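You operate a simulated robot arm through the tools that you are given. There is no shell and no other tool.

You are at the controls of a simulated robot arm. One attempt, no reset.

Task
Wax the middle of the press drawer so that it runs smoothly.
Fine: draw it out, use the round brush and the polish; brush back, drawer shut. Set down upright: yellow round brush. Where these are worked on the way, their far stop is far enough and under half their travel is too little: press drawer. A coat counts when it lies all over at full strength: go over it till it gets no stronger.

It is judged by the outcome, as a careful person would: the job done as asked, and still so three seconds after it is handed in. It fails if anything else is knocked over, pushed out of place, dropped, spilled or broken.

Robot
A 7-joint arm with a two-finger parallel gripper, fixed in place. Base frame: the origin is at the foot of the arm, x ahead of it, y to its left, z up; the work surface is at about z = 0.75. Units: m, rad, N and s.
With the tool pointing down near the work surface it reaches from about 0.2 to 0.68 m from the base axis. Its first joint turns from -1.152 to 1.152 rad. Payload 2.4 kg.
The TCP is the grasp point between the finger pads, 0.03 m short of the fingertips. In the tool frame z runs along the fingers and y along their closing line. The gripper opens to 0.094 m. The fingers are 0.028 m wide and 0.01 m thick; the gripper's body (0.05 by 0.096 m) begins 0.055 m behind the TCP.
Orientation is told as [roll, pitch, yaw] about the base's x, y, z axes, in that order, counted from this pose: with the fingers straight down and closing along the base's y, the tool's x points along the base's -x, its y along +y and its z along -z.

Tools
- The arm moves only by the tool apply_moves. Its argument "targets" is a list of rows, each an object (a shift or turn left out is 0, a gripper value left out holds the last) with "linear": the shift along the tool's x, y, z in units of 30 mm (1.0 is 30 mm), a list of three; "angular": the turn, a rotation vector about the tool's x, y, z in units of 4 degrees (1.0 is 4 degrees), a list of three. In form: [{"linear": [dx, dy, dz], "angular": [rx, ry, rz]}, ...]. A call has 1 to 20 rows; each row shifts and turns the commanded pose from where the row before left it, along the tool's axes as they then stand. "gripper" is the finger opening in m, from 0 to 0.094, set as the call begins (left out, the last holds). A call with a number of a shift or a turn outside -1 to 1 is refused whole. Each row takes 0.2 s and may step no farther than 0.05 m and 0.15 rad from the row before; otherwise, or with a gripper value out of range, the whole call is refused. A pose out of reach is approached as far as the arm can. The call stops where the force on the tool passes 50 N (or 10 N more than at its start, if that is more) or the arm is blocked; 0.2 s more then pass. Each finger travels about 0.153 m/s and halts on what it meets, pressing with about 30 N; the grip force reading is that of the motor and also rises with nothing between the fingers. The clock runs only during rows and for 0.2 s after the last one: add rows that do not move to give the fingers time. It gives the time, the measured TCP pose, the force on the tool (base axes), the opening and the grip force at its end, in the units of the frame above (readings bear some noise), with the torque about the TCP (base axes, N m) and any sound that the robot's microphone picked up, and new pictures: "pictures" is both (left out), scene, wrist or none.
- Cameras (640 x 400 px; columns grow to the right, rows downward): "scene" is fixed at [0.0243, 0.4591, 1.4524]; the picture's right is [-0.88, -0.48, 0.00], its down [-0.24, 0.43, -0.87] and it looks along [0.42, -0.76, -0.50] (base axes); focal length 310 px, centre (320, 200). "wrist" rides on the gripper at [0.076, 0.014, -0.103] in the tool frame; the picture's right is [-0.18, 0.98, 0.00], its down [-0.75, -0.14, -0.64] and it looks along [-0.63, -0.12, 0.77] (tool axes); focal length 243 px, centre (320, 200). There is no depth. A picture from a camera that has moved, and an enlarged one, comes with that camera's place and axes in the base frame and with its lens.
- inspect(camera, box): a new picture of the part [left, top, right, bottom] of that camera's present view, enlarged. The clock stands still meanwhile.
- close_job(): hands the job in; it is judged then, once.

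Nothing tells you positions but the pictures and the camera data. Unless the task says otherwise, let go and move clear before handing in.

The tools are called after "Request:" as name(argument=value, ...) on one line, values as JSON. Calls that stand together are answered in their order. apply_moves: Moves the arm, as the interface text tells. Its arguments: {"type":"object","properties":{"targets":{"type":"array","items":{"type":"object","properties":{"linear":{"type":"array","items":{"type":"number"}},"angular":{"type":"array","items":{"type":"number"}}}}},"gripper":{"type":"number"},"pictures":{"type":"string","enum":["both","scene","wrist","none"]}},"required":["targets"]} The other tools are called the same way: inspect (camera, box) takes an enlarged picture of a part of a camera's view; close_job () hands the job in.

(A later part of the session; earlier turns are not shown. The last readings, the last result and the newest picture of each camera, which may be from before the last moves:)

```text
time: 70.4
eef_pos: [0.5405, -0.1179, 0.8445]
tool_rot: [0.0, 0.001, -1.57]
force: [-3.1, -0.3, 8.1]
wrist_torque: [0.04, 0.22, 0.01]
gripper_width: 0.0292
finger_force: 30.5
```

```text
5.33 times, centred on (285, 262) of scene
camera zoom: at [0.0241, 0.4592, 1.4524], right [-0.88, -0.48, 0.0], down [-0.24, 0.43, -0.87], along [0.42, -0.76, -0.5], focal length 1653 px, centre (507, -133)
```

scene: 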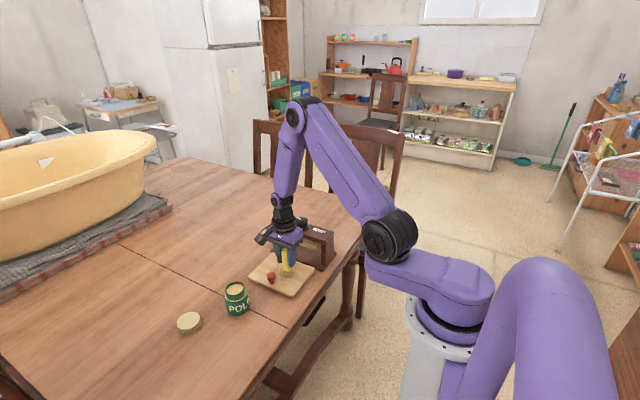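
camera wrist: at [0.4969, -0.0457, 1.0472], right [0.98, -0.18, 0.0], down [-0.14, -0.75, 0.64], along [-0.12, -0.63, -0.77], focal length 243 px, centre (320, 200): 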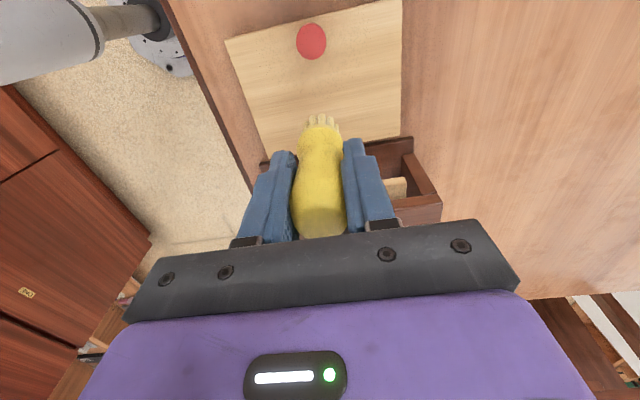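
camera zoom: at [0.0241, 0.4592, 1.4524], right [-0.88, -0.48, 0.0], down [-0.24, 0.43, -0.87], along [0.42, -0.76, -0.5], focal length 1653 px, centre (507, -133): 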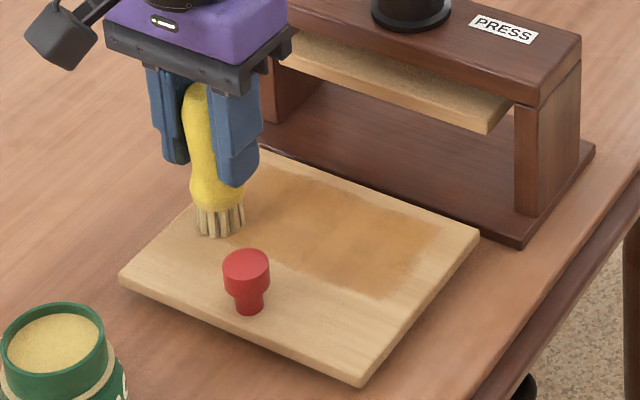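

The coat is filling in but still blotchy. I check its evenness and the brush's load up close.

Request:
apply_moves(targets=[{"linear": [0, 0, -0.8]}, {"linear": [0.5, 0.2, -1]}, {}], pictures="none")

Request:
inspect(camera="scene", box=[255, 245, 315, 290])

Request:
inspect(camera="scene", box=[245, 225, 285, 265])

```text
time: 71.2
eef_pos: [0.5464, -0.1044, 0.8995]
tool_rot: [0.0, 0.002, -1.571]
force: [0.7, -0.1, 0.0]
wrist_torque: [-0.03, -0.01, -0.04]
gripper_width: 0.0291
finger_force: 30.0
```

```text
8.89 times, centred on (285, 268) of scene
camera zoom: at [0.0243, 0.4591, 1.4524], right [-0.88, -0.48, 0.0], down [-0.24, 0.43, -0.87], along [0.42, -0.76, -0.5], focal length 2755 px, centre (631, -400)
```

zoom: 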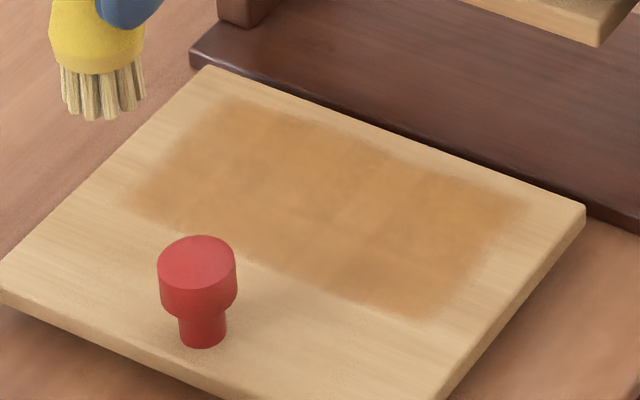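

```text
10.00 times, centred on (265, 245) of scene
camera zoom: at [0.0243, 0.4591, 1.4524], right [-0.88, -0.48, 0.0], down [-0.24, 0.43, -0.87], along [0.42, -0.76, -0.5], focal length 3100 px, centre (870, -250)
```

zoom: 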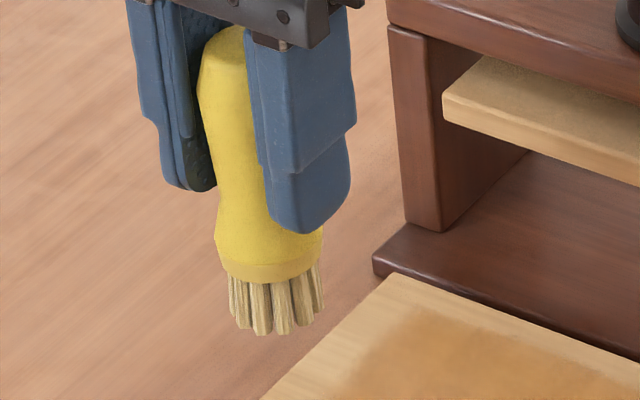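

The brush is still loaded and the coat is nearly even. I do a further full set of rows from the back edge at y≈-0.169 forward.

Request:
apply_moves(targets=[{"linear": [-0.75, -0.07, 0]}, {"linear": [-0.75, -0.07, 0]}, {"linear": [-0.67, -0.06, 0]}, {"linear": [0, 0, 0.9]}, {"linear": [0, 0, 0.84]}, {"linear": [0, 0, 0.03]}], pictures="none")

Request:
apply_moves(targets=[{"linear": [0, 0, 0.015]}], pictures="none")

```text
time: 72.6
eef_pos: [0.5386, -0.1674, 0.8451]
tool_rot: [-0.001, 0.0, -1.572]
force: [0.4, -0.4, -1.0]
wrist_torque: [0.01, -0.04, 0.03]
gripper_width: 0.0294
finger_force: 30.5
```

```text
time: 73.0
eef_pos: [0.5374, -0.1683, 0.8455]
tool_rot: [0.002, -0.001, -1.572]
force: [-0.9, 0.7, -0.8]
wrist_torque: [0.0, 0.02, 0.02]
gripper_width: 0.0291
finger_force: 30.6
```

Request:
apply_moves(targets=[{"linear": [0, 0, 0.02]}], pictures="none")

Request:
apply_moves(targets=[{"linear": [0, 0, 0.015]}], pictures="none")

```text
time: 73.4
eef_pos: [0.5386, -0.1678, 0.8444]
tool_rot: [0.0, -0.002, -1.57]
force: [-1.8, -0.8, 3.5]
wrist_torque: [0.0, 0.12, -0.03]
gripper_width: 0.0292
finger_force: 29.6
```

```text
time: 73.8
eef_pos: [0.5391, -0.1685, 0.8455]
tool_rot: [0.001, 0.001, -1.571]
force: [-2.7, 0.2, 7.0]
wrist_torque: [0.02, 0.26, 0.01]
gripper_width: 0.029
finger_force: 29.8
```

Request:
apply_moves(targets=[{"linear": [0, -0.6, 0]}, {"linear": [0, -0.6, 0]}, {"linear": [0, -0.6, 0]}, {"linear": [0, -0.6, 0]}, {"linear": [0, -0.6, 0]}, {"linear": [0, -0.7, 0]}], pictures="none")

Request:
apply_moves(targets=[{"linear": [0, 0.6, 0]}, {"linear": [0, 0.6, 0]}, {"linear": [0, 0.6, 0]}, {"linear": [0, 0.6, 0]}, {"linear": [0, 0.6, 0]}, {"linear": [0, 0.7, 0]}], pictures="none")

Request:
apply_moves(targets=[{"linear": [0.35, 0, 0]}, {"linear": [0, -0.6, 0]}, {"linear": [0, -0.6, 0]}, {"linear": [0, -0.6, 0]}, {"linear": [0, -0.6, 0]}, {"linear": [0, -0.6, 0]}, {"linear": [0, -0.7, 0]}], pictures="none")

Request:
inspect(camera="scene", box=[255, 245, 315, 290])

```text
time: 75.2
eef_pos: [0.4271, -0.1696, 0.8438]
tool_rot: [0.001, -0.002, -1.571]
force: [4.5, 0.1, 12.3]
wrist_torque: [0.05, -0.29, -0.02]
gripper_width: 0.0291
finger_force: 30.0
```

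```text
time: 76.6
eef_pos: [0.5385, -0.1674, 0.8453]
tool_rot: [0.0, 0.0, -1.571]
force: [0.0, 0.3, -1.2]
wrist_torque: [-0.01, -0.03, -0.01]
gripper_width: 0.0292
finger_force: 30.6
```

```text
time: 78.2
eef_pos: [0.426, -0.1583, 0.8443]
tool_rot: [-0.001, 0.0, -1.571]
force: [0.3, -0.2, -0.8]
wrist_torque: [0.0, 0.0, 0.01]
gripper_width: 0.0291
finger_force: 29.7
```

```text
8.89 times, centred on (285, 268) of scene
camera zoom: at [0.0243, 0.4591, 1.4524], right [-0.88, -0.48, 0.0], down [-0.24, 0.43, -0.87], along [0.42, -0.76, -0.5], focal length 2755 px, centre (631, -400)
```

zoom: 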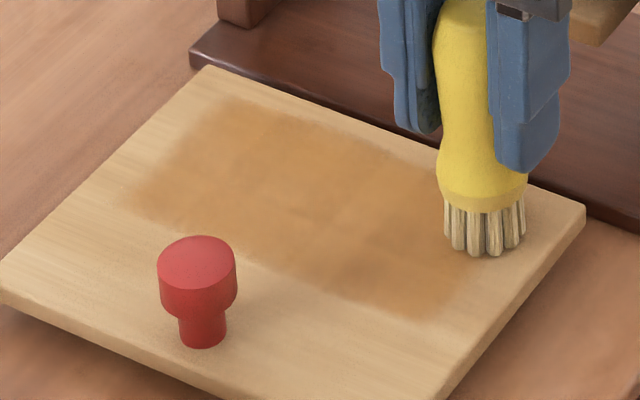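

Contact slipped off again at the end. I lower by 0.7 mm and keep going over the rows.

Request:
apply_moves(targets=[{"linear": [0, 0, 0.025]}, {"linear": [0, 0.6, 0]}, {"linear": [0, 0.6, 0]}, {"linear": [0, 0.6, 0]}, {"linear": [0, 0.6, 0]}, {"linear": [0, 0.6, 0]}, {"linear": [0, 0.7, 0]}], pictures="none")

Request:
apply_moves(targets=[{"linear": [0, -0.6, 0]}, {"linear": [0, -0.6, 0]}, {"linear": [0, -0.6, 0]}, {"linear": [0, -0.6, 0]}, {"linear": [0, -0.6, 0]}, {"linear": [0, -0.7, 0]}], pictures="none")

Request:
apply_moves(targets=[{"linear": [0.35, 0, 0.005]}, {"linear": [0, 0.6, 0]}, {"linear": [0, 0.6, 0]}, {"linear": [0, 0.6, 0]}, {"linear": [0, 0.6, 0]}, {"linear": [0, 0.6, 0]}, {"linear": [0, 0.7, 0]}], pictures="none")

Request:
apply_moves(targets=[{"linear": [0, -0.6, 0]}, {"linear": [0, -0.6, 0]}, {"linear": [0, -0.6, 0]}, {"linear": [0, -0.6, 0]}, {"linear": [0, -0.6, 0]}, {"linear": [0, -0.7, 0]}], pictures="none")

Request:
inspect(camera="scene", box=[255, 245, 315, 290])

```text
time: 79.8
eef_pos: [0.5385, -0.1577, 0.8431]
tool_rot: [0.002, 0.0, -1.57]
force: [-5.2, 0.4, 18.5]
wrist_torque: [-0.09, 0.42, 0.02]
gripper_width: 0.0292
finger_force: 30.6
```

```text
time: 81.2
eef_pos: [0.427, -0.1575, 0.8443]
tool_rot: [0.0, -0.001, -1.57]
force: [5.8, -0.1, 17.5]
wrist_torque: [0.04, -0.34, 0.01]
gripper_width: 0.0288
finger_force: 30.0
```

```text
time: 82.8
eef_pos: [0.5378, -0.1471, 0.8435]
tool_rot: [-0.001, 0.0, -1.572]
force: [-3.0, -0.3, 9.2]
wrist_torque: [0.05, 0.27, 0.0]
gripper_width: 0.0292
finger_force: 29.8
```

```text
time: 84.2
eef_pos: [0.427, -0.1476, 0.8432]
tool_rot: [0.0, 0.001, -1.57]
force: [4.3, 0.0, 10.8]
wrist_torque: [0.07, -0.27, -0.05]
gripper_width: 0.0291
finger_force: 30.0
```

```text
8.89 times, centred on (285, 268) of scene
camera zoom: at [0.0243, 0.4592, 1.4524], right [-0.88, -0.48, 0.0], down [-0.24, 0.43, -0.87], along [0.42, -0.76, -0.5], focal length 2755 px, centre (631, -400)
```

zoom: 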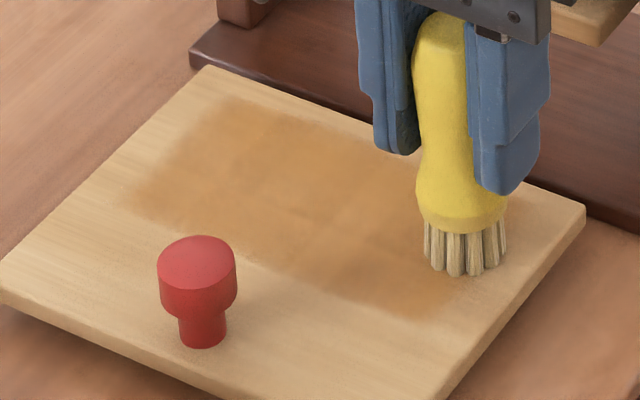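

Request:
apply_moves(targets=[{"linear": [0.38, 0, 0]}, {"linear": [0, 0.6, 0]}, {"linear": [0, 0.6, 0]}, {"linear": [0, 0.6, 0]}, {"linear": [0, 0.6, 0]}, {"linear": [0, 0.6, 0]}, {"linear": [0, 0.7, 0]}], pictures="none")

Request:
apply_moves(targets=[{"linear": [0.38, 0, 0]}, {"linear": [0, -0.6, 0]}, {"linear": [0, -0.6, 0]}, {"linear": [0, -0.6, 0]}, {"linear": [0, -0.6, 0]}, {"linear": [0, -0.6, 0]}, {"linear": [0, -0.7, 0]}], pictures="none")

Request:
apply_moves(targets=[{"linear": [0.33, 0, 0]}, {"linear": [0, 0.6, 0]}, {"linear": [0, 0.6, 0]}, {"linear": [0, 0.6, 0]}, {"linear": [0, 0.6, 0]}, {"linear": [0, 0.6, 0]}, {"linear": [0, 0.7, 0]}], pictures="none")

Request:
apply_moves(targets=[{"linear": [0, 0, -0.8]}, {"linear": [0.5, 0.2, -1]}, {}], pictures="none")

Request:
inspect(camera="scene", box=[255, 245, 315, 290])

Request:
inspect(camera="scene", box=[245, 225, 285, 265])

```text
time: 85.8
eef_pos: [0.5394, -0.1357, 0.8426]
tool_rot: [0.003, 0.0, -1.572]
force: [-3.9, 0.1, 14.8]
wrist_torque: [-0.27, 0.33, -0.06]
gripper_width: 0.0292
finger_force: 29.7
```

```text
time: 87.4
eef_pos: [0.4287, -0.1228, 0.8417]
tool_rot: [0.0, 0.0, -1.573]
force: [3.6, 0.3, 11.9]
wrist_torque: [-0.14, -0.26, 0.05]
gripper_width: 0.0291
finger_force: 29.8
```

```text
time: 89.0
eef_pos: [0.5386, -0.1158, 0.8422]
tool_rot: [-0.001, 0.0, -1.571]
force: [-1.7, -0.5, 9.5]
wrist_torque: [-0.16, 0.2, -0.03]
gripper_width: 0.029
finger_force: 29.6
```

```text
time: 89.8
eef_pos: [0.5446, -0.1005, 0.8965]
tool_rot: [0.001, 0.001, -1.57]
force: [0.4, -0.6, -0.9]
wrist_torque: [0.0, 0.01, 0.03]
gripper_width: 0.0291
finger_force: 30.5
```

```text
8.89 times, centred on (285, 268) of scene
camera zoom: at [0.0243, 0.4591, 1.4524], right [-0.88, -0.48, 0.0], down [-0.24, 0.43, -0.87], along [0.42, -0.76, -0.5], focal length 2755 px, centre (631, -400)
```

zoom: 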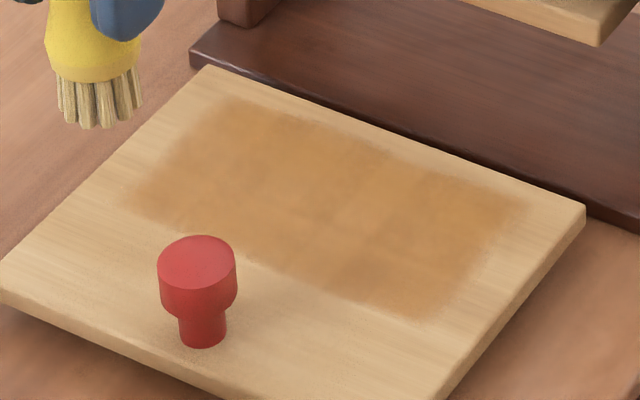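

```text
10.00 times, centred on (265, 245) of scene
camera zoom: at [0.0243, 0.4591, 1.4524], right [-0.88, -0.48, 0.0], down [-0.24, 0.43, -0.87], along [0.42, -0.76, -0.5], focal length 3100 px, centre (870, -250)
```

zoom: 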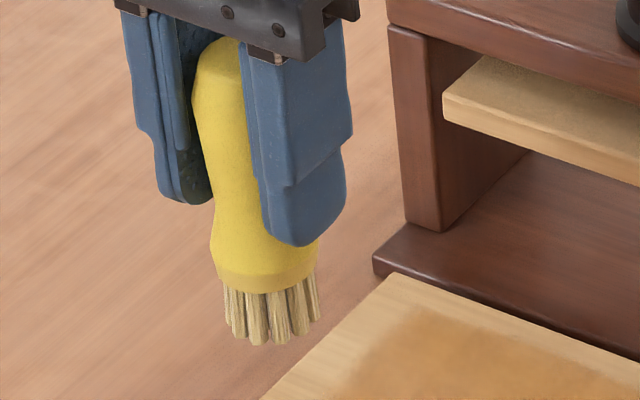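

The coat is now even. To be sure it is at full strength I reload the brush and go over it once more, comparing afterwards.

Request:
apply_moves(targets=[{"linear": [0, 0, -0.8]}, {"linear": [0, 0, -0.8]}, {"linear": [0.9, -0.15, 0]}, {"linear": [0.9, -0.15, 0]}, {"linear": [0.9, -0.15, 0]}, {"linear": [0.9, -0.15, 0]}, {"linear": [0.9, -0.15, 0]}, {}], pictures="none")

Request:
inspect(camera="wrist", box=[240, 60, 400, 260])

Request:
inspect(camera="scene", box=[200, 230, 280, 330])

```text
time: 91.6
eef_pos: [0.5216, 0.0351, 0.9451]
tool_rot: [0.001, 0.0, -1.57]
force: [-0.6, 0.1, -0.9]
wrist_torque: [0.02, -0.02, -0.05]
gripper_width: 0.0291
finger_force: 30.1
```

```text
2.00 times, centred on (320, 160) of wrist
camera zoom: at [0.5364, 0.1111, 1.0482], right [0.98, -0.18, 0.0], down [-0.14, -0.75, 0.64], along [-0.12, -0.63, -0.77], focal length 485 px, centre (320, 280)
```

zoom: 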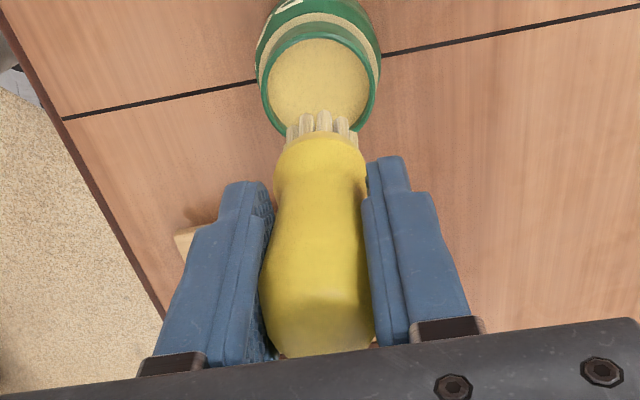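

```text
4.00 times, centred on (240, 280) of scene
camera zoom: at [0.0243, 0.4591, 1.4524], right [-0.88, -0.48, 0.0], down [-0.24, 0.43, -0.87], along [0.42, -0.76, -0.5], focal length 1240 px, centre (640, -120)
```

zoom: 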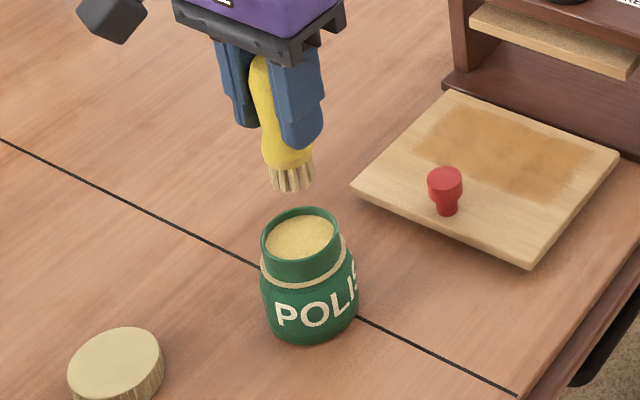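

Request:
apply_moves(targets=[{"linear": [0, 0, 0.6]}, {"linear": [0, 0, 0.6]}, {"linear": [0, 0, 0.3]}, {"linear": [0, 0, 0.15]}, {"linear": [0, 0, 0.06]}, {}], pictures="none")

Request:
inspect(camera="scene", box=[210, 250, 270, 330])

```text
time: 93.0
eef_pos: [0.5231, 0.0361, 0.8933]
tool_rot: [0.0, 0.001, -1.572]
force: [0.1, -0.4, -0.4]
wrist_torque: [-0.01, -0.01, 0.0]
gripper_width: 0.0291
finger_force: 30.1
```

```text
5.00 times, centred on (240, 290) of scene
camera zoom: at [0.0243, 0.4591, 1.4524], right [-0.88, -0.48, 0.0], down [-0.24, 0.43, -0.87], along [0.42, -0.76, -0.5], focal length 1550 px, centre (720, -250)
```

zoom: 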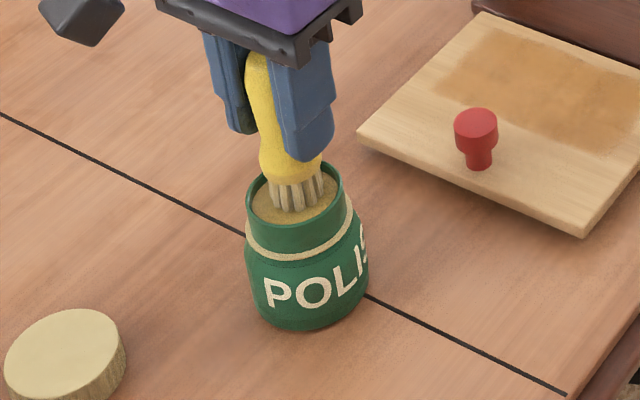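

Request:
apply_moves(targets=[{"linear": [0, 0, 0.06]}], pictures="none")

Request:
apply_moves(targets=[{"linear": [0, 0, 0.03]}], pictures="none")

```text
time: 93.4
eef_pos: [0.5227, 0.0365, 0.8932]
tool_rot: [0.001, 0.001, -1.571]
force: [-3.3, 0.1, 15.5]
wrist_torque: [0.05, 0.31, -0.02]
gripper_width: 0.0291
finger_force: 29.8
```

```text
time: 93.8
eef_pos: [0.5237, 0.0365, 0.8912]
tool_rot: [0.003, 0.0, -1.572]
force: [-2.2, 0.4, 22.1]
wrist_torque: [-0.04, 0.16, -0.01]
gripper_width: 0.0295
finger_force: 30.3
```

Reloaded. I lift out and return to the back corner of the patch, then feel down to contact.

Request:
apply_moves(targets=[{"linear": [0, 0, -0.5]}, {"linear": [0, 0, -0.7]}, {"linear": [0, 0, -0.6]}, {"linear": [-0.97, 0.07, 0]}, {"linear": [-0.97, 0.07, 0]}, {"linear": [-0.97, 0.07, 0]}, {"linear": [-0.97, 0.07, 0]}, {"linear": [-0.97, 0.07, 0]}, {"linear": [-0.97, 0.07, 0]}, {"linear": [-0.98, 0.08, 0]}, {"linear": [0, 0, 0.9]}, {"linear": [0, 0, 0.9]}, {"linear": [0, 0, 0.9]}, {"linear": [0, 0, 0.45]}, {}], pictures="none")

Request:
apply_moves(targets=[{"linear": [0, 0, 0.06]}], pictures="none")

```text
time: 97.0
eef_pos: [0.5391, -0.1682, 0.8496]
tool_rot: [-0.001, 0.001, -1.571]
force: [0.8, -0.4, -0.8]
wrist_torque: [0.0, 0.0, 0.0]
gripper_width: 0.029
finger_force: 30.2
```

```text
time: 97.4
eef_pos: [0.5383, -0.1683, 0.8471]
tool_rot: [0.0, 0.001, -1.57]
force: [-0.6, -0.3, -0.6]
wrist_torque: [-0.01, 0.02, -0.02]
gripper_width: 0.0293
finger_force: 29.6
```

Request:
apply_moves(targets=[{"linear": [0, 0, 0.05]}], pictures="none")

Request:
apply_moves(targets=[{"linear": [0, 0, 0.03]}], pictures="none")

Request:
apply_moves(targets=[{"linear": [0, 0, 0.025]}], pictures="none")

```text
time: 97.8
eef_pos: [0.5383, -0.168, 0.8471]
tool_rot: [0.0, -0.001, -1.57]
force: [-0.6, -0.2, -0.7]
wrist_torque: [-0.01, 0.01, 0.02]
gripper_width: 0.029
finger_force: 30.0
```

```text
time: 98.2
eef_pos: [0.5376, -0.1686, 0.8457]
tool_rot: [0.0, -0.001, -1.571]
force: [0.0, -0.7, -0.4]
wrist_torque: [0.0, -0.03, -0.01]
gripper_width: 0.0293
finger_force: 30.1
```

```text
time: 98.6
eef_pos: [0.5388, -0.1689, 0.8448]
tool_rot: [-0.002, 0.0, -1.57]
force: [-1.1, -0.4, -0.7]
wrist_torque: [-0.01, -0.02, -0.01]
gripper_width: 0.029
finger_force: 29.8
```

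Request:
apply_moves(targets=[{"linear": [0, 0, 0.03]}], pictures="none")

Request:
apply_moves(targets=[{"linear": [0, 0, 0.015]}], pictures="none")

```text
time: 99.0
eef_pos: [0.5385, -0.1692, 0.8438]
tool_rot: [0.001, -0.001, -1.572]
force: [0.3, 0.1, -0.6]
wrist_torque: [0.0, -0.01, -0.02]
gripper_width: 0.0292
finger_force: 30.4
```

```text
time: 99.4
eef_pos: [0.5374, -0.1676, 0.8445]
tool_rot: [0.0, 0.0, -1.571]
force: [0.0, -0.4, -0.5]
wrist_torque: [0.03, 0.0, 0.02]
gripper_width: 0.0292
finger_force: 29.9
```

Request:
apply_moves(targets=[{"linear": [0, 0, 0.03]}], pictures="none")

Request:
apply_moves(targets=[{"linear": [0, 0, 0.015]}], pictures="none")

Request:
inspect(camera="scene", box=[245, 230, 325, 290])

```text
time: 99.8
eef_pos: [0.5363, -0.1684, 0.8436]
tool_rot: [0.0, 0.0, -1.572]
force: [0.2, -0.3, -0.8]
wrist_torque: [0.0, -0.01, -0.01]
gripper_width: 0.0293
finger_force: 30.0
```

```text
time: 100.2
eef_pos: [0.5375, -0.1682, 0.8428]
tool_rot: [0.001, 0.001, -1.571]
force: [0.4, -0.4, -1.9]
wrist_torque: [-0.01, 0.01, -0.01]
gripper_width: 0.0292
finger_force: 30.7
```

```text
6.67 times, centred on (285, 260) of scene
camera zoom: at [0.0243, 0.4591, 1.4524], right [-0.88, -0.48, 0.0], down [-0.24, 0.43, -0.87], along [0.42, -0.76, -0.5], focal length 2067 px, centre (553, -200)
```

zoom: 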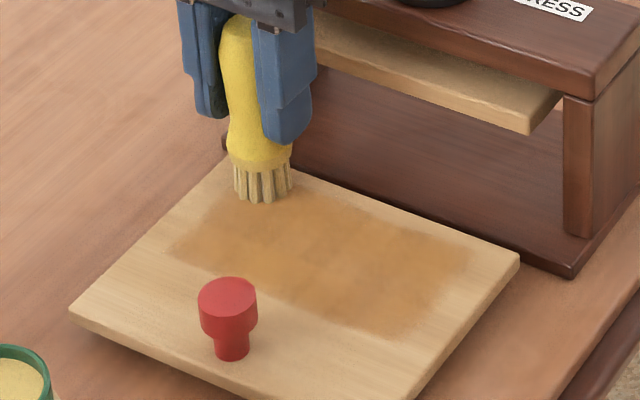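

Request:
apply_moves(targets=[{"linear": [0, 0, 0.025]}], pictures="none")

Request:
apply_moves(targets=[{"linear": [0, 0, 0.02]}], pictures="none")

Request:
apply_moves(targets=[{"linear": [0, 0, 0.015]}], pictures="none")

```text
time: 100.6
eef_pos: [0.5363, -0.1694, 0.8421]
tool_rot: [0.001, 0.001, -1.57]
force: [-2.7, 0.4, 12.1]
wrist_torque: [0.11, 0.21, -0.01]
gripper_width: 0.0292
finger_force: 29.4
```

```text
time: 101.0
eef_pos: [0.5375, -0.169, 0.842]
tool_rot: [0.002, 0.0, -1.572]
force: [-4.3, 0.6, 19.5]
wrist_torque: [0.03, 0.35, 0.01]
gripper_width: 0.0292
finger_force: 29.9
```

```text
time: 101.4
eef_pos: [0.537, -0.1686, 0.8419]
tool_rot: [0.001, -0.002, -1.571]
force: [-3.5, -1.4, 22.2]
wrist_torque: [-0.01, 0.33, -0.03]
gripper_width: 0.0295
finger_force: 29.8
```

Request:
apply_moves(targets=[{"linear": [0, 0.15, -0.025]}, {"linear": [0, -0.7, 0]}, {"linear": [0, -0.6, 0]}, {"linear": [0, -0.6, 0]}, {"linear": [0, -0.6, 0]}, {"linear": [0, -0.6, 0]}, {"linear": [0, -0.7, 0]}], pictures="none")

Request:
apply_moves(targets=[{"linear": [0, 0.6, 0.003]}, {"linear": [0, 0.6, 0]}, {"linear": [0, 0.6, 0]}, {"linear": [0, 0.6, 0.003]}, {"linear": [0, 0.6, 0]}, {"linear": [0, 0.8, 0]}], pictures="none")

Request:
apply_moves(targets=[{"linear": [0.35, 0, 0]}, {"linear": [0, -0.6, 0]}, {"linear": [0, -0.6, 0]}, {"linear": [0, -0.6, 0]}, {"linear": [0, -0.6, 0]}, {"linear": [0, -0.6, 0]}, {"linear": [0, -0.8, 0]}], pictures="none")

Request:
inspect(camera="scene", box=[255, 245, 315, 290])

```text
time: 103.0
eef_pos: [0.4277, -0.1707, 0.842]
tool_rot: [0.001, 0.0, -1.57]
force: [3.9, 1.0, 9.2]
wrist_torque: [0.01, -0.19, 0.01]
gripper_width: 0.0292
finger_force: 30.0
```

```text
time: 104.4
eef_pos: [0.541, -0.1671, 0.8425]
tool_rot: [-0.001, 0.0, -1.571]
force: [-0.4, 0.7, -1.2]
wrist_torque: [0.0, -0.01, 0.0]
gripper_width: 0.0292
finger_force: 30.1
```

```text
time: 106.0
eef_pos: [0.4286, -0.1585, 0.8415]
tool_rot: [0.001, 0.0, -1.572]
force: [1.6, 0.4, 6.5]
wrist_torque: [0.04, -0.12, -0.01]
gripper_width: 0.0291
finger_force: 29.9
```

```text
8.89 times, centred on (285, 268) of scene
camera zoom: at [0.0243, 0.4592, 1.4524], right [-0.88, -0.48, 0.0], down [-0.24, 0.43, -0.87], along [0.42, -0.76, -0.5], focal length 2755 px, centre (631, -400)
```

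zoom: 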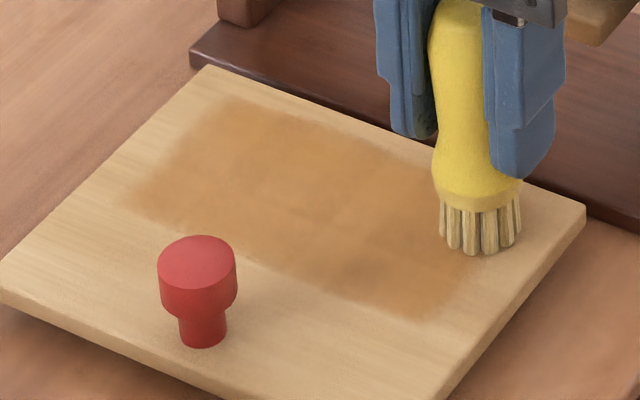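

Request:
apply_moves(targets=[{"linear": [0, 0.6, 0.015]}, {"linear": [0, 0.6, 0.003]}, {"linear": [0, 0.6, 0]}, {"linear": [0, 0.6, 0.003]}, {"linear": [0, 0.6, 0]}, {"linear": [0, 0.8, 0]}, {"linear": [0.35, 0, 0]}, {"linear": [0, -0.6, 0]}, {"linear": [0, -0.6, 0]}, {"linear": [0, -0.6, 0]}, {"linear": [0, -0.6, 0]}, {"linear": [0, -0.6, 0]}, {"linear": [0, -0.8, 0]}], pictures="none")

Request:
apply_moves(targets=[{"linear": [0.35, 0, 0]}, {"linear": [0, 0.6, 0]}, {"linear": [0, 0.6, 0]}, {"linear": [0, 0.6, 0]}, {"linear": [0, 0.6, 0]}, {"linear": [0, 0.6, 0]}, {"linear": [0, 0.8, 0]}, {"linear": [0.35, 0, 0]}, {"linear": [0, -0.6, 0]}, {"linear": [0, -0.6, 0]}, {"linear": [0, -0.6, 0]}, {"linear": [0, -0.6, 0]}, {"linear": [0, -0.6, 0]}, {"linear": [0, -0.8, 0]}], pictures="none")

Request:
apply_moves(targets=[{"linear": [0.33, 0, 0]}, {"linear": [0, 0.6, 0]}, {"linear": [0, 0.6, 0]}, {"linear": [0, 0.6, 0]}, {"linear": [0, 0.6, 0]}, {"linear": [0, 0.6, 0]}, {"linear": [0, 0.8, 0]}], pictures="none")

Request:
inspect(camera="scene", box=[255, 245, 315, 290])

Request:
inspect(camera="wrist", box=[200, 60, 440, 260])

```text
time: 108.8
eef_pos: [0.4284, -0.1461, 0.8406]
tool_rot: [0.0, 0.0, -1.57]
force: [0.9, -0.6, -0.8]
wrist_torque: [-0.02, -0.01, 0.02]
gripper_width: 0.0292
finger_force: 29.7
```

```text
time: 111.8
eef_pos: [0.4288, -0.1271, 0.8409]
tool_rot: [0.0, -0.001, -1.572]
force: [-0.4, 0.6, -1.5]
wrist_torque: [0.0, -0.02, -0.01]
gripper_width: 0.0291
finger_force: 30.0
```

```text
time: 113.4
eef_pos: [0.5423, -0.1151, 0.8413]
tool_rot: [0.002, 0.001, -1.57]
force: [-0.1, -0.6, 0.0]
wrist_torque: [0.01, -0.01, 0.02]
gripper_width: 0.0289
finger_force: 29.7
```

```text
8.89 times, centred on (285, 268) of scene
camera zoom: at [0.0243, 0.4591, 1.4524], right [-0.88, -0.48, 0.0], down [-0.24, 0.43, -0.87], along [0.42, -0.76, -0.5], focal length 2755 px, centre (631, -400)
```

zoom: 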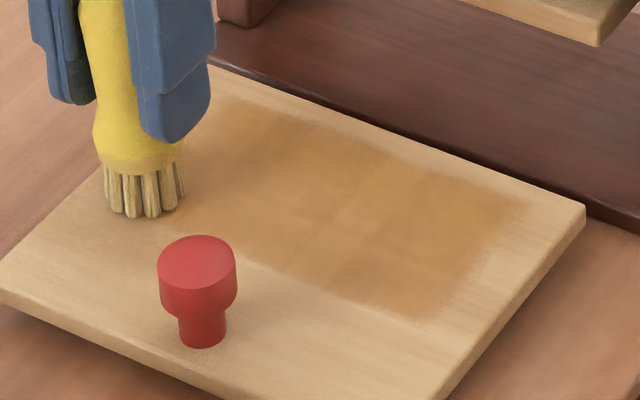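

```text
2.00 times, centred on (320, 160) of wrist
camera zoom: at [0.5572, -0.04, 0.9454], right [0.98, -0.18, 0.0], down [-0.14, -0.75, 0.64], along [-0.12, -0.63, -0.77], focal length 485 px, centre (320, 280)
```

zoom: 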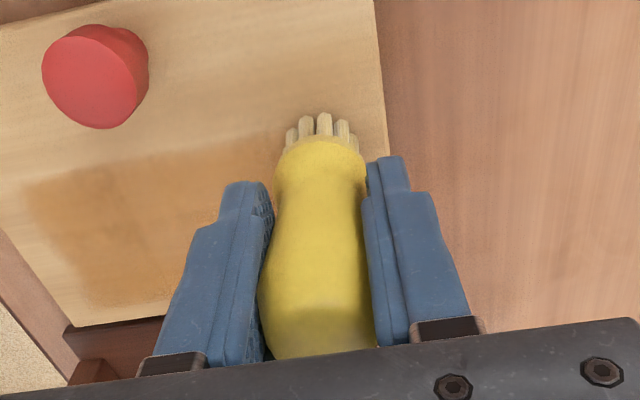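

Contact was lost in those last rows because the brush slid up slightly in the grip. I feel down again here and repeat the rows with a lighter, verified touch.

Request:
apply_moves(targets=[{"linear": [0, 0, 0.03]}], pictures="none")

Request:
apply_moves(targets=[{"linear": [0, 0, 0.02]}], pictures="none")

```text
time: 113.8
eef_pos: [0.5434, -0.117, 0.8407]
tool_rot: [0.001, -0.001, -1.572]
force: [-0.5, -0.3, -0.7]
wrist_torque: [0.02, 0.01, -0.02]
gripper_width: 0.0291
finger_force: 30.2
```

```text
time: 114.2
eef_pos: [0.5425, -0.1172, 0.8413]
tool_rot: [0.002, 0.001, -1.572]
force: [-0.6, 1.6, 7.8]
wrist_torque: [0.16, 0.11, 0.0]
gripper_width: 0.0288
finger_force: 29.9
```

Request:
apply_moves(targets=[{"linear": [0, -0.6, 0]}, {"linear": [0, -0.6, 0]}, {"linear": [0, -0.6, 0]}, {"linear": [0, -0.6, 0]}, {"linear": [0, -0.6, 0]}, {"linear": [0, -0.8, 0]}], pictures="none")

Request:
apply_moves(targets=[{"linear": [0, 0.6, 0.003]}, {"linear": [0, 0.6, 0]}, {"linear": [0, 0.6, 0]}, {"linear": [0, 0.6, 0]}, {"linear": [0, 0.6, 0]}, {"linear": [0, 0.8, 0]}], pictures="none")

Request:
inspect(camera="scene", box=[255, 245, 315, 290])

```text
time: 115.6
eef_pos: [0.4276, -0.1149, 0.8407]
tool_rot: [0.0, 0.002, -1.571]
force: [3.8, 0.5, 9.6]
wrist_torque: [-0.06, -0.25, 0.04]
gripper_width: 0.0291
finger_force: 30.3
```

```text
time: 117.0
eef_pos: [0.5432, -0.1167, 0.8389]
tool_rot: [0.0, -0.001, -1.571]
force: [-4.7, -0.2, 11.1]
wrist_torque: [-0.17, 0.23, -0.05]
gripper_width: 0.029
finger_force: 30.3
```

```text
8.89 times, centred on (285, 268) of scene
camera zoom: at [0.0241, 0.4592, 1.4524], right [-0.88, -0.48, 0.0], down [-0.24, 0.43, -0.87], along [0.42, -0.76, -0.5], focal length 2755 px, centre (631, -400)
```

zoom: 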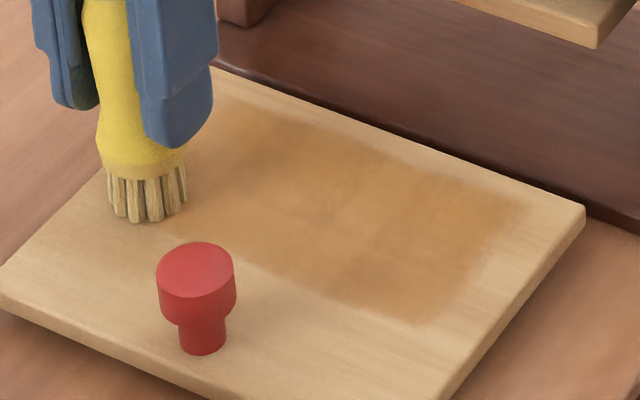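

The front row is well covered. I step back in 12 mm rows, lifting between them.

Request:
apply_moves(targets=[{"linear": [0, 0, -0.2]}, {"linear": [-0.4, 0, 0]}, {"linear": [0, 0, 0.19]}, {"linear": [0, -0.6, 0]}, {"linear": [0, -0.6, 0]}, {"linear": [0, -0.6, 0]}, {"linear": [0, -0.6, 0]}, {"linear": [0, -0.6, 0]}, {"linear": [0, -0.8, 0]}], pictures="none")

Request:
apply_moves(targets=[{"linear": [0, 0.6, 0.003]}, {"linear": [0, 0.6, 0]}, {"linear": [0, 0.6, 0]}, {"linear": [0, 0.6, 0]}, {"linear": [0, 0.6, 0]}, {"linear": [0, 0.8, 0]}], pictures="none")

Request:
apply_moves(targets=[{"linear": [0, 0, -0.2]}, {"linear": [-0.4, 0, 0]}, {"linear": [0, 0, 0.19]}, {"linear": [0, -0.6, 0]}, {"linear": [0, -0.6, 0]}, {"linear": [0, -0.6, 0]}, {"linear": [0, -0.6, 0]}, {"linear": [0, -0.6, 0]}, {"linear": [0, -0.8, 0]}], pictures="none")

Request:
apply_moves(targets=[{"linear": [0, 0.6, 0.003]}, {"linear": [0, 0.6, 0]}, {"linear": [0, 0.6, 0]}, {"linear": [0, 0.6, 0]}, {"linear": [0, 0.6, 0]}, {"linear": [0, 0.8, 0]}], pictures="none")

Request:
inspect(camera="scene", box=[255, 245, 315, 290])

```text
time: 119.0
eef_pos: [0.4277, -0.1275, 0.8393]
tool_rot: [0.001, 0.0, -1.572]
force: [3.4, 0.9, 13.4]
wrist_torque: [-0.15, -0.24, 0.07]
gripper_width: 0.0291
finger_force: 30.4
```

```text
time: 120.4
eef_pos: [0.5417, -0.1273, 0.8383]
tool_rot: [0.001, 0.0, -1.572]
force: [-4.4, -0.3, 11.9]
wrist_torque: [-0.2, 0.24, -0.07]
gripper_width: 0.0292
finger_force: 29.3
```

```text
time: 122.4
eef_pos: [0.429, -0.1412, 0.8407]
tool_rot: [0.001, -0.002, -1.57]
force: [5.6, 0.4, 15.0]
wrist_torque: [-0.12, -0.34, 0.03]
gripper_width: 0.029
finger_force: 30.1
```

```text
time: 123.8
eef_pos: [0.5421, -0.1393, 0.8403]
tool_rot: [-0.001, -0.001, -1.569]
force: [-4.9, -0.4, 15.1]
wrist_torque: [-0.24, 0.26, -0.03]
gripper_width: 0.0293
finger_force: 30.4
```

```text
8.89 times, centred on (285, 268) of scene
camera zoom: at [0.024, 0.4592, 1.4524], right [-0.88, -0.48, 0.0], down [-0.24, 0.43, -0.87], along [0.42, -0.76, -0.5], focal length 2755 px, centre (631, -400)
```

zoom: 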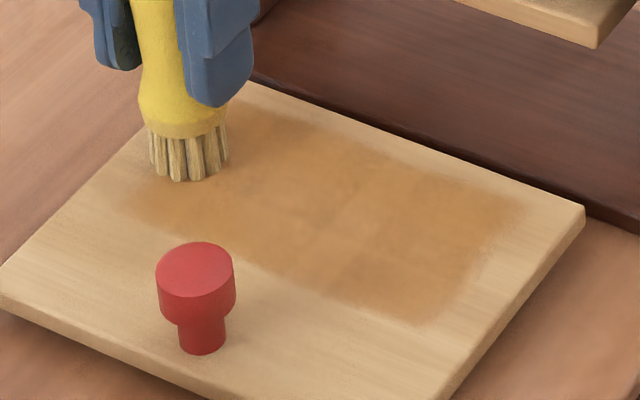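

Request:
apply_moves(targets=[{"linear": [0, 0, -0.2]}, {"linear": [-0.4, 0, 0]}, {"linear": [0, 0, 0.18]}, {"linear": [0, -0.6, 0]}, {"linear": [0, -0.6, 0]}, {"linear": [0, -0.6, 0]}, {"linear": [0, -0.6, 0]}, {"linear": [0, -0.6, 0]}, {"linear": [0, -0.8, 0]}], pictures="none")

Request:
apply_moves(targets=[{"linear": [0, 0.6, 0.003]}, {"linear": [0, 0.6, 0]}, {"linear": [0, 0.6, 0]}, {"linear": [0, 0.6, 0]}, {"linear": [0, 0.6, 0]}, {"linear": [0, 0.8, 0]}], pictures="none")

Request:
apply_moves(targets=[{"linear": [0, 0, -0.2]}, {"linear": [-0.5, 0, 0]}, {"linear": [0, 0, 0.18]}, {"linear": [0, -0.6, 0]}, {"linear": [0, -0.6, 0]}, {"linear": [0, -0.6, 0]}, {"linear": [0, -0.6, 0]}, {"linear": [0, -0.6, 0]}, {"linear": [0, -0.8, 0]}], pictures="none")

Request:
apply_moves(targets=[{"linear": [0, 0.6, 0.005]}, {"linear": [0, 0.6, 0.003]}, {"linear": [0, 0.6, 0.003]}, {"linear": [0, 0.6, 0.003]}, {"linear": [0, 0.6, 0]}, {"linear": [0, 0.8, 0]}], pictures="none")

Request:
inspect(camera="wrist", box=[180, 60, 440, 260])

```text
time: 125.8
eef_pos: [0.4289, -0.1526, 0.8392]
tool_rot: [0.004, -0.001, -1.57]
force: [6.2, 0.1, 18.4]
wrist_torque: [-0.17, -0.33, 0.03]
gripper_width: 0.0288
finger_force: 30.6
```

```text
time: 127.2
eef_pos: [0.5432, -0.1541, 0.8397]
tool_rot: [0.001, -0.001, -1.571]
force: [-3.9, 0.6, 9.5]
wrist_torque: [0.14, 0.25, 0.06]
gripper_width: 0.0291
finger_force: 30.2
```

```text
time: 129.2
eef_pos: [0.4279, -0.1667, 0.8407]
tool_rot: [0.0, 0.001, -1.572]
force: [0.1, 0.5, -1.4]
wrist_torque: [-0.01, 0.02, 0.04]
gripper_width: 0.0292
finger_force: 30.5
```

```text
time: 130.6
eef_pos: [0.5419, -0.1682, 0.8405]
tool_rot: [0.002, 0.0, -1.573]
force: [-5.4, -0.3, 20.4]
wrist_torque: [0.1, 0.48, 0.01]
gripper_width: 0.0291
finger_force: 30.0
```

```text
2.00 times, centred on (310, 160) of wrist
camera zoom: at [0.5553, -0.0931, 0.9434], right [0.98, -0.19, 0.0], down [-0.14, -0.75, 0.64], along [-0.12, -0.63, -0.77], focal length 485 px, centre (340, 280)
```

zoom: 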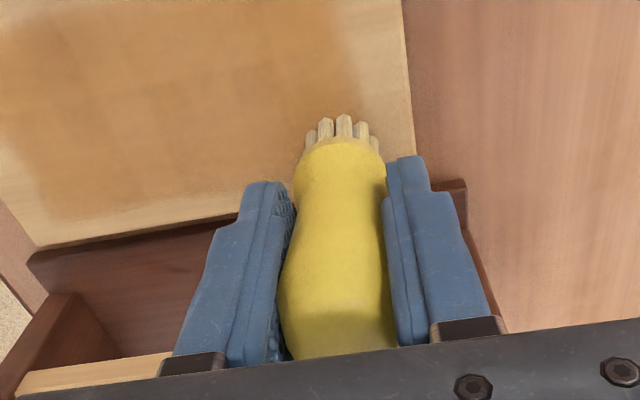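

I finish with one more back row and edge strokes in the +y direction along both x ends.

Request:
apply_moves(targets=[{"linear": [0, -0.6, -0.01]}, {"linear": [0, -0.6, 0]}, {"linear": [0, -0.6, 0]}, {"linear": [0, -0.6, 0]}, {"linear": [0, -0.6, 0]}, {"linear": [0, -0.8, 0]}, {"linear": [0.45, 0, 0]}, {"linear": [0.45, 0, 0]}, {"linear": [0.45, 0, 0]}, {"linear": [0.43, 0, 0]}], pictures="none")

Request:
apply_moves(targets=[{"linear": [0, 0, -0.3]}, {"linear": [-0.6, 0.95, 0]}, {"linear": [-0.6, 0.95, 0]}, {"linear": [-0.6, 0.95, 0]}, {"linear": [0, 0.95, 0]}, {"linear": [0, 0, 0.295]}, {"linear": [0.45, 0, 0]}, {"linear": [0.45, 0, 0]}, {"linear": [0.45, 0, 0]}, {"linear": [0.43, 0, 0]}], pictures="none")

Request:
apply_moves(targets=[{"linear": [0, 0, -0.8]}, {"linear": [0.5, 0.2, -1]}, {"linear": [0.5, 0.2, -1]}, {}], pictures="scene")

Request:
inspect(camera="scene", box=[255, 245, 315, 290])

Request:
inspect(camera="scene", box=[230, 210, 350, 300])

```text
time: 132.8
eef_pos: [0.4262, -0.1124, 0.8404]
tool_rot: [-0.004, 0.002, -1.57]
force: [0.4, -0.3, -0.8]
wrist_torque: [-0.02, -0.01, -0.01]
gripper_width: 0.0294
finger_force: 30.0
```

```text
time: 135.0
eef_pos: [0.5428, -0.1141, 0.839]
tool_rot: [0.001, 0.0, -1.569]
force: [-1.3, -0.4, -1.2]
wrist_torque: [0.01, -0.01, 0.0]
gripper_width: 0.0291
finger_force: 29.6
```

```text
time: 136.0
eef_pos: [0.5542, -0.0836, 0.9239]
tool_rot: [0.001, -0.001, -1.571]
force: [-0.2, -0.2, -0.5]
wrist_torque: [0.02, -0.01, -0.01]
gripper_width: 0.0294
finger_force: 30.6
```

scene: 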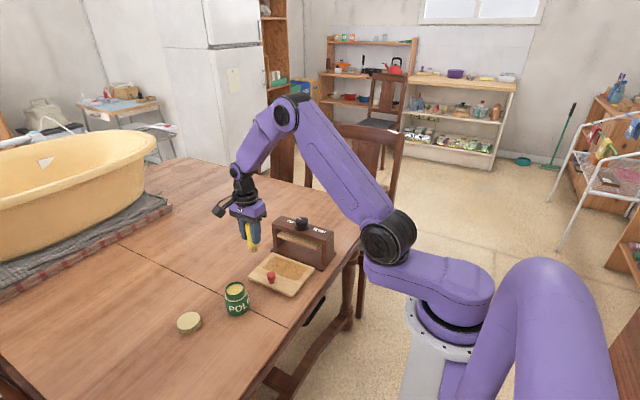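

```text
8.89 times, centred on (285, 268) of scene
camera zoom: at [0.0243, 0.4591, 1.4524], right [-0.88, -0.48, 0.0], down [-0.24, 0.43, -0.87], along [0.42, -0.76, -0.5], focal length 2755 px, centre (631, -400)
```

zoom: 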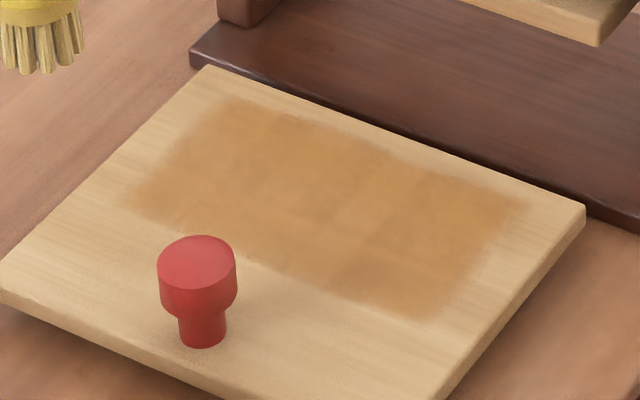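

```text
4.44 times, centred on (290, 255) of scene
camera zoom: at [0.0243, 0.4591, 1.4524], right [-0.88, -0.48, 0.0], down [-0.24, 0.43, -0.87], along [0.42, -0.76, -0.5], focal length 1378 px, centre (453, -44)
```

zoom: 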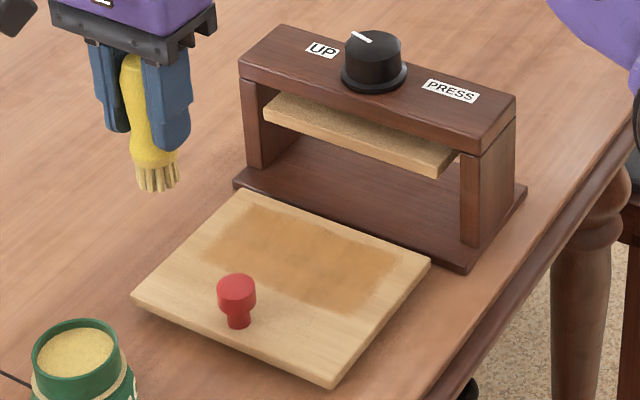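

Request:
inspect(camera="wrist", box=[100, 60, 420, 260])

```text
2.00 times, centred on (260, 160) of wrist
camera zoom: at [0.5685, -0.0087, 1.028], right [0.98, -0.18, 0.0], down [-0.14, -0.75, 0.64], along [-0.12, -0.63, -0.77], focal length 485 px, centre (440, 280)
```

zoom: 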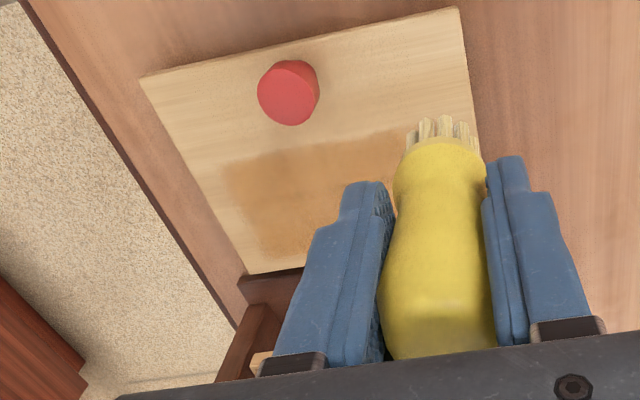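

I check the other half from the other side, on the way to the brush's place.

Request:
apply_moves(targets=[{"linear": [0, -0.95, 0]}, {"linear": [0, -0.95, 0]}, {"linear": [0, -0.95, 0]}, {"linear": [0, -0.95, 0]}, {"linear": [0, -0.95, 0]}, {}], pictures="none")

Request:
inspect(camera="wrist", box=[300, 60, 500, 210])

Request:
inspect(camera="scene", box=[265, 250, 310, 285])

```text
time: 137.4
eef_pos: [0.4122, -0.0847, 0.9257]
tool_rot: [0.0, 0.0, -1.572]
force: [0.3, 0.5, -0.8]
wrist_torque: [0.0, -0.01, 0.03]
gripper_width: 0.0292
finger_force: 30.4
```

```text
2.67 times, centred on (400, 135) of wrist
camera zoom: at [0.4256, -0.0098, 1.0284], right [0.98, -0.18, 0.0], down [-0.14, -0.75, 0.64], along [-0.12, -0.63, -0.77], focal length 647 px, centre (107, 373)
```

zoom: 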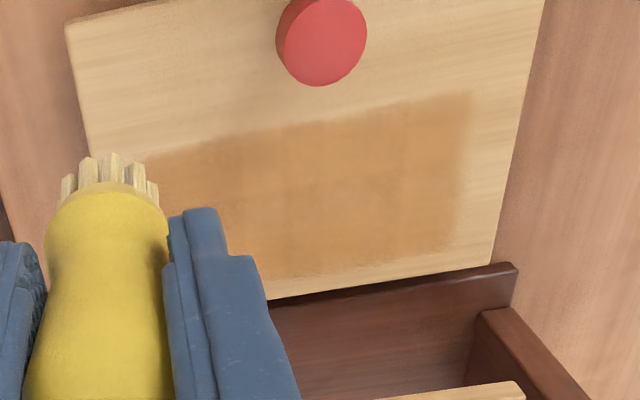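

```text
11.43 times, centred on (288, 268) of scene
camera zoom: at [0.0243, 0.4591, 1.4524], right [-0.88, -0.48, 0.0], down [-0.24, 0.43, -0.87], along [0.42, -0.76, -0.5], focal length 3543 px, centre (691, -571)
```

zoom: 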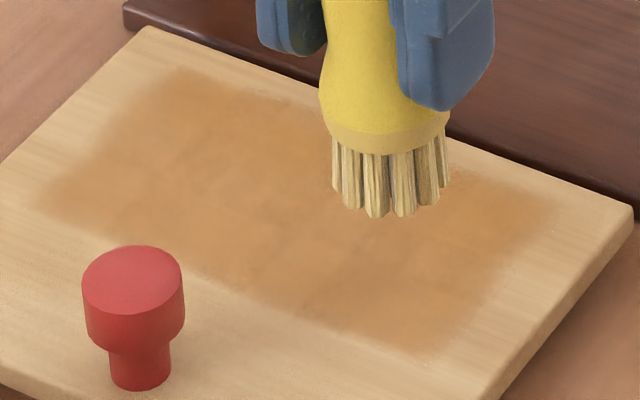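

The coat is even and cleanly bounded, and no stronger than before the reload. Now I return the brush to its place at (0.402, 0.010), lowering gently.

Request:
apply_moves(targets=[{"linear": [0.8, -0.09, 0]}, {"linear": [0.8, -0.09, 0]}, {"linear": [0.8, -0.09, 0]}, {"linear": [0.76, -0.08, 0]}, {}], pictures="none")

Request:
apply_moves(targets=[{"linear": [0, 0, 0.8]}, {"linear": [0, 0, 0.8]}, {"linear": [0, 0, 0.8]}, {"linear": [0, 0, 0.5]}, {"linear": [0, 0, 0.3]}, {}], pictures="none")

Request:
inspect(camera="scene", box=[240, 260, 320, 330])

Request:
inspect(camera="wrist", box=[240, 60, 400, 260])

```text
time: 138.6
eef_pos: [0.4025, 0.0107, 0.924]
tool_rot: [0.0, 0.0, -1.572]
force: [-1.1, 0.0, -0.9]
wrist_torque: [0.0, 0.0, 0.01]
gripper_width: 0.029
finger_force: 29.9
```

```text
time: 140.0
eef_pos: [0.4008, 0.0087, 0.8296]
tool_rot: [0.0, 0.0, -1.571]
force: [-0.3, 0.0, -0.5]
wrist_torque: [0.0, 0.0, 0.0]
gripper_width: 0.0292
finger_force: 30.6
```

```text
5.71 times, centred on (280, 295) of scene
camera zoom: at [0.0243, 0.4591, 1.4524], right [-0.88, -0.48, 0.0], down [-0.24, 0.43, -0.87], along [0.42, -0.76, -0.5], focal length 1771 px, centre (549, -343)
```

zoom: 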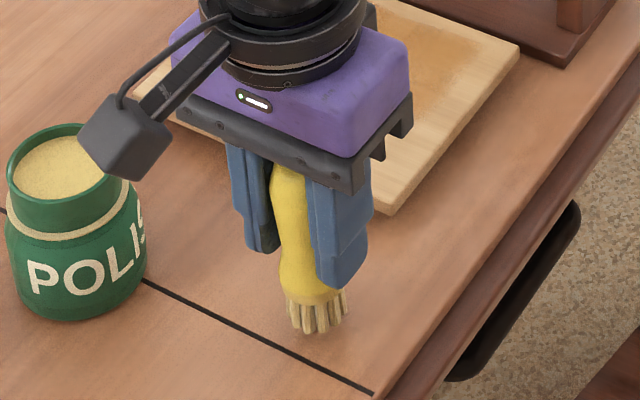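

```text
2.00 times, centred on (320, 160) of wrist
camera zoom: at [0.4154, 0.0844, 0.9326], right [0.98, -0.18, 0.0], down [-0.14, -0.75, 0.64], along [-0.12, -0.63, -0.77], focal length 485 px, centre (320, 280)
```

zoom: 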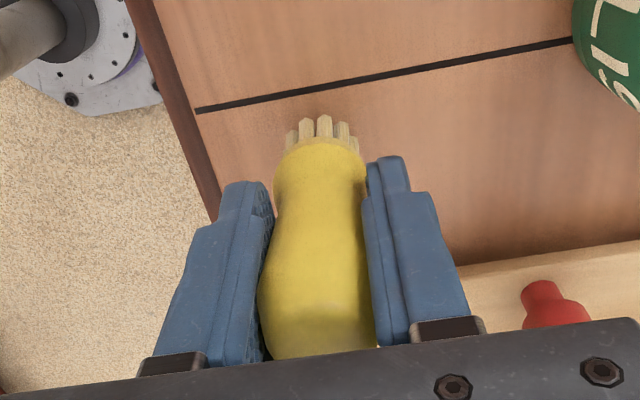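

Request:
apply_moves(targets=[{"linear": [0, 0, 0.1]}, {"linear": [0, 0, 0.1]}, {}], pictures="none")

Request:
apply_moves(targets=[{"linear": [0, 0, 0.05]}], pictures="none")

Request:
apply_moves(targets=[{"linear": [0, 0, 0.04]}], pictures="none")

```text
time: 140.8
eef_pos: [0.4012, 0.0093, 0.824]
tool_rot: [0.0, -0.001, -1.569]
force: [0.0, -0.5, -0.2]
wrist_torque: [-0.02, -0.01, 0.03]
gripper_width: 0.0292
finger_force: 30.4
```

```text
time: 141.2
eef_pos: [0.4005, 0.0105, 0.8221]
tool_rot: [0.0, 0.001, -1.573]
force: [-0.1, -0.4, -0.9]
wrist_torque: [-0.01, 0.0, -0.01]
gripper_width: 0.0292
finger_force: 30.3
```

```text
time: 141.6
eef_pos: [0.4008, 0.0095, 0.8203]
tool_rot: [0.0, 0.0, -1.57]
force: [-0.7, 0.1, -1.5]
wrist_torque: [-0.01, 0.01, 0.01]
gripper_width: 0.0291
finger_force: 29.6
```

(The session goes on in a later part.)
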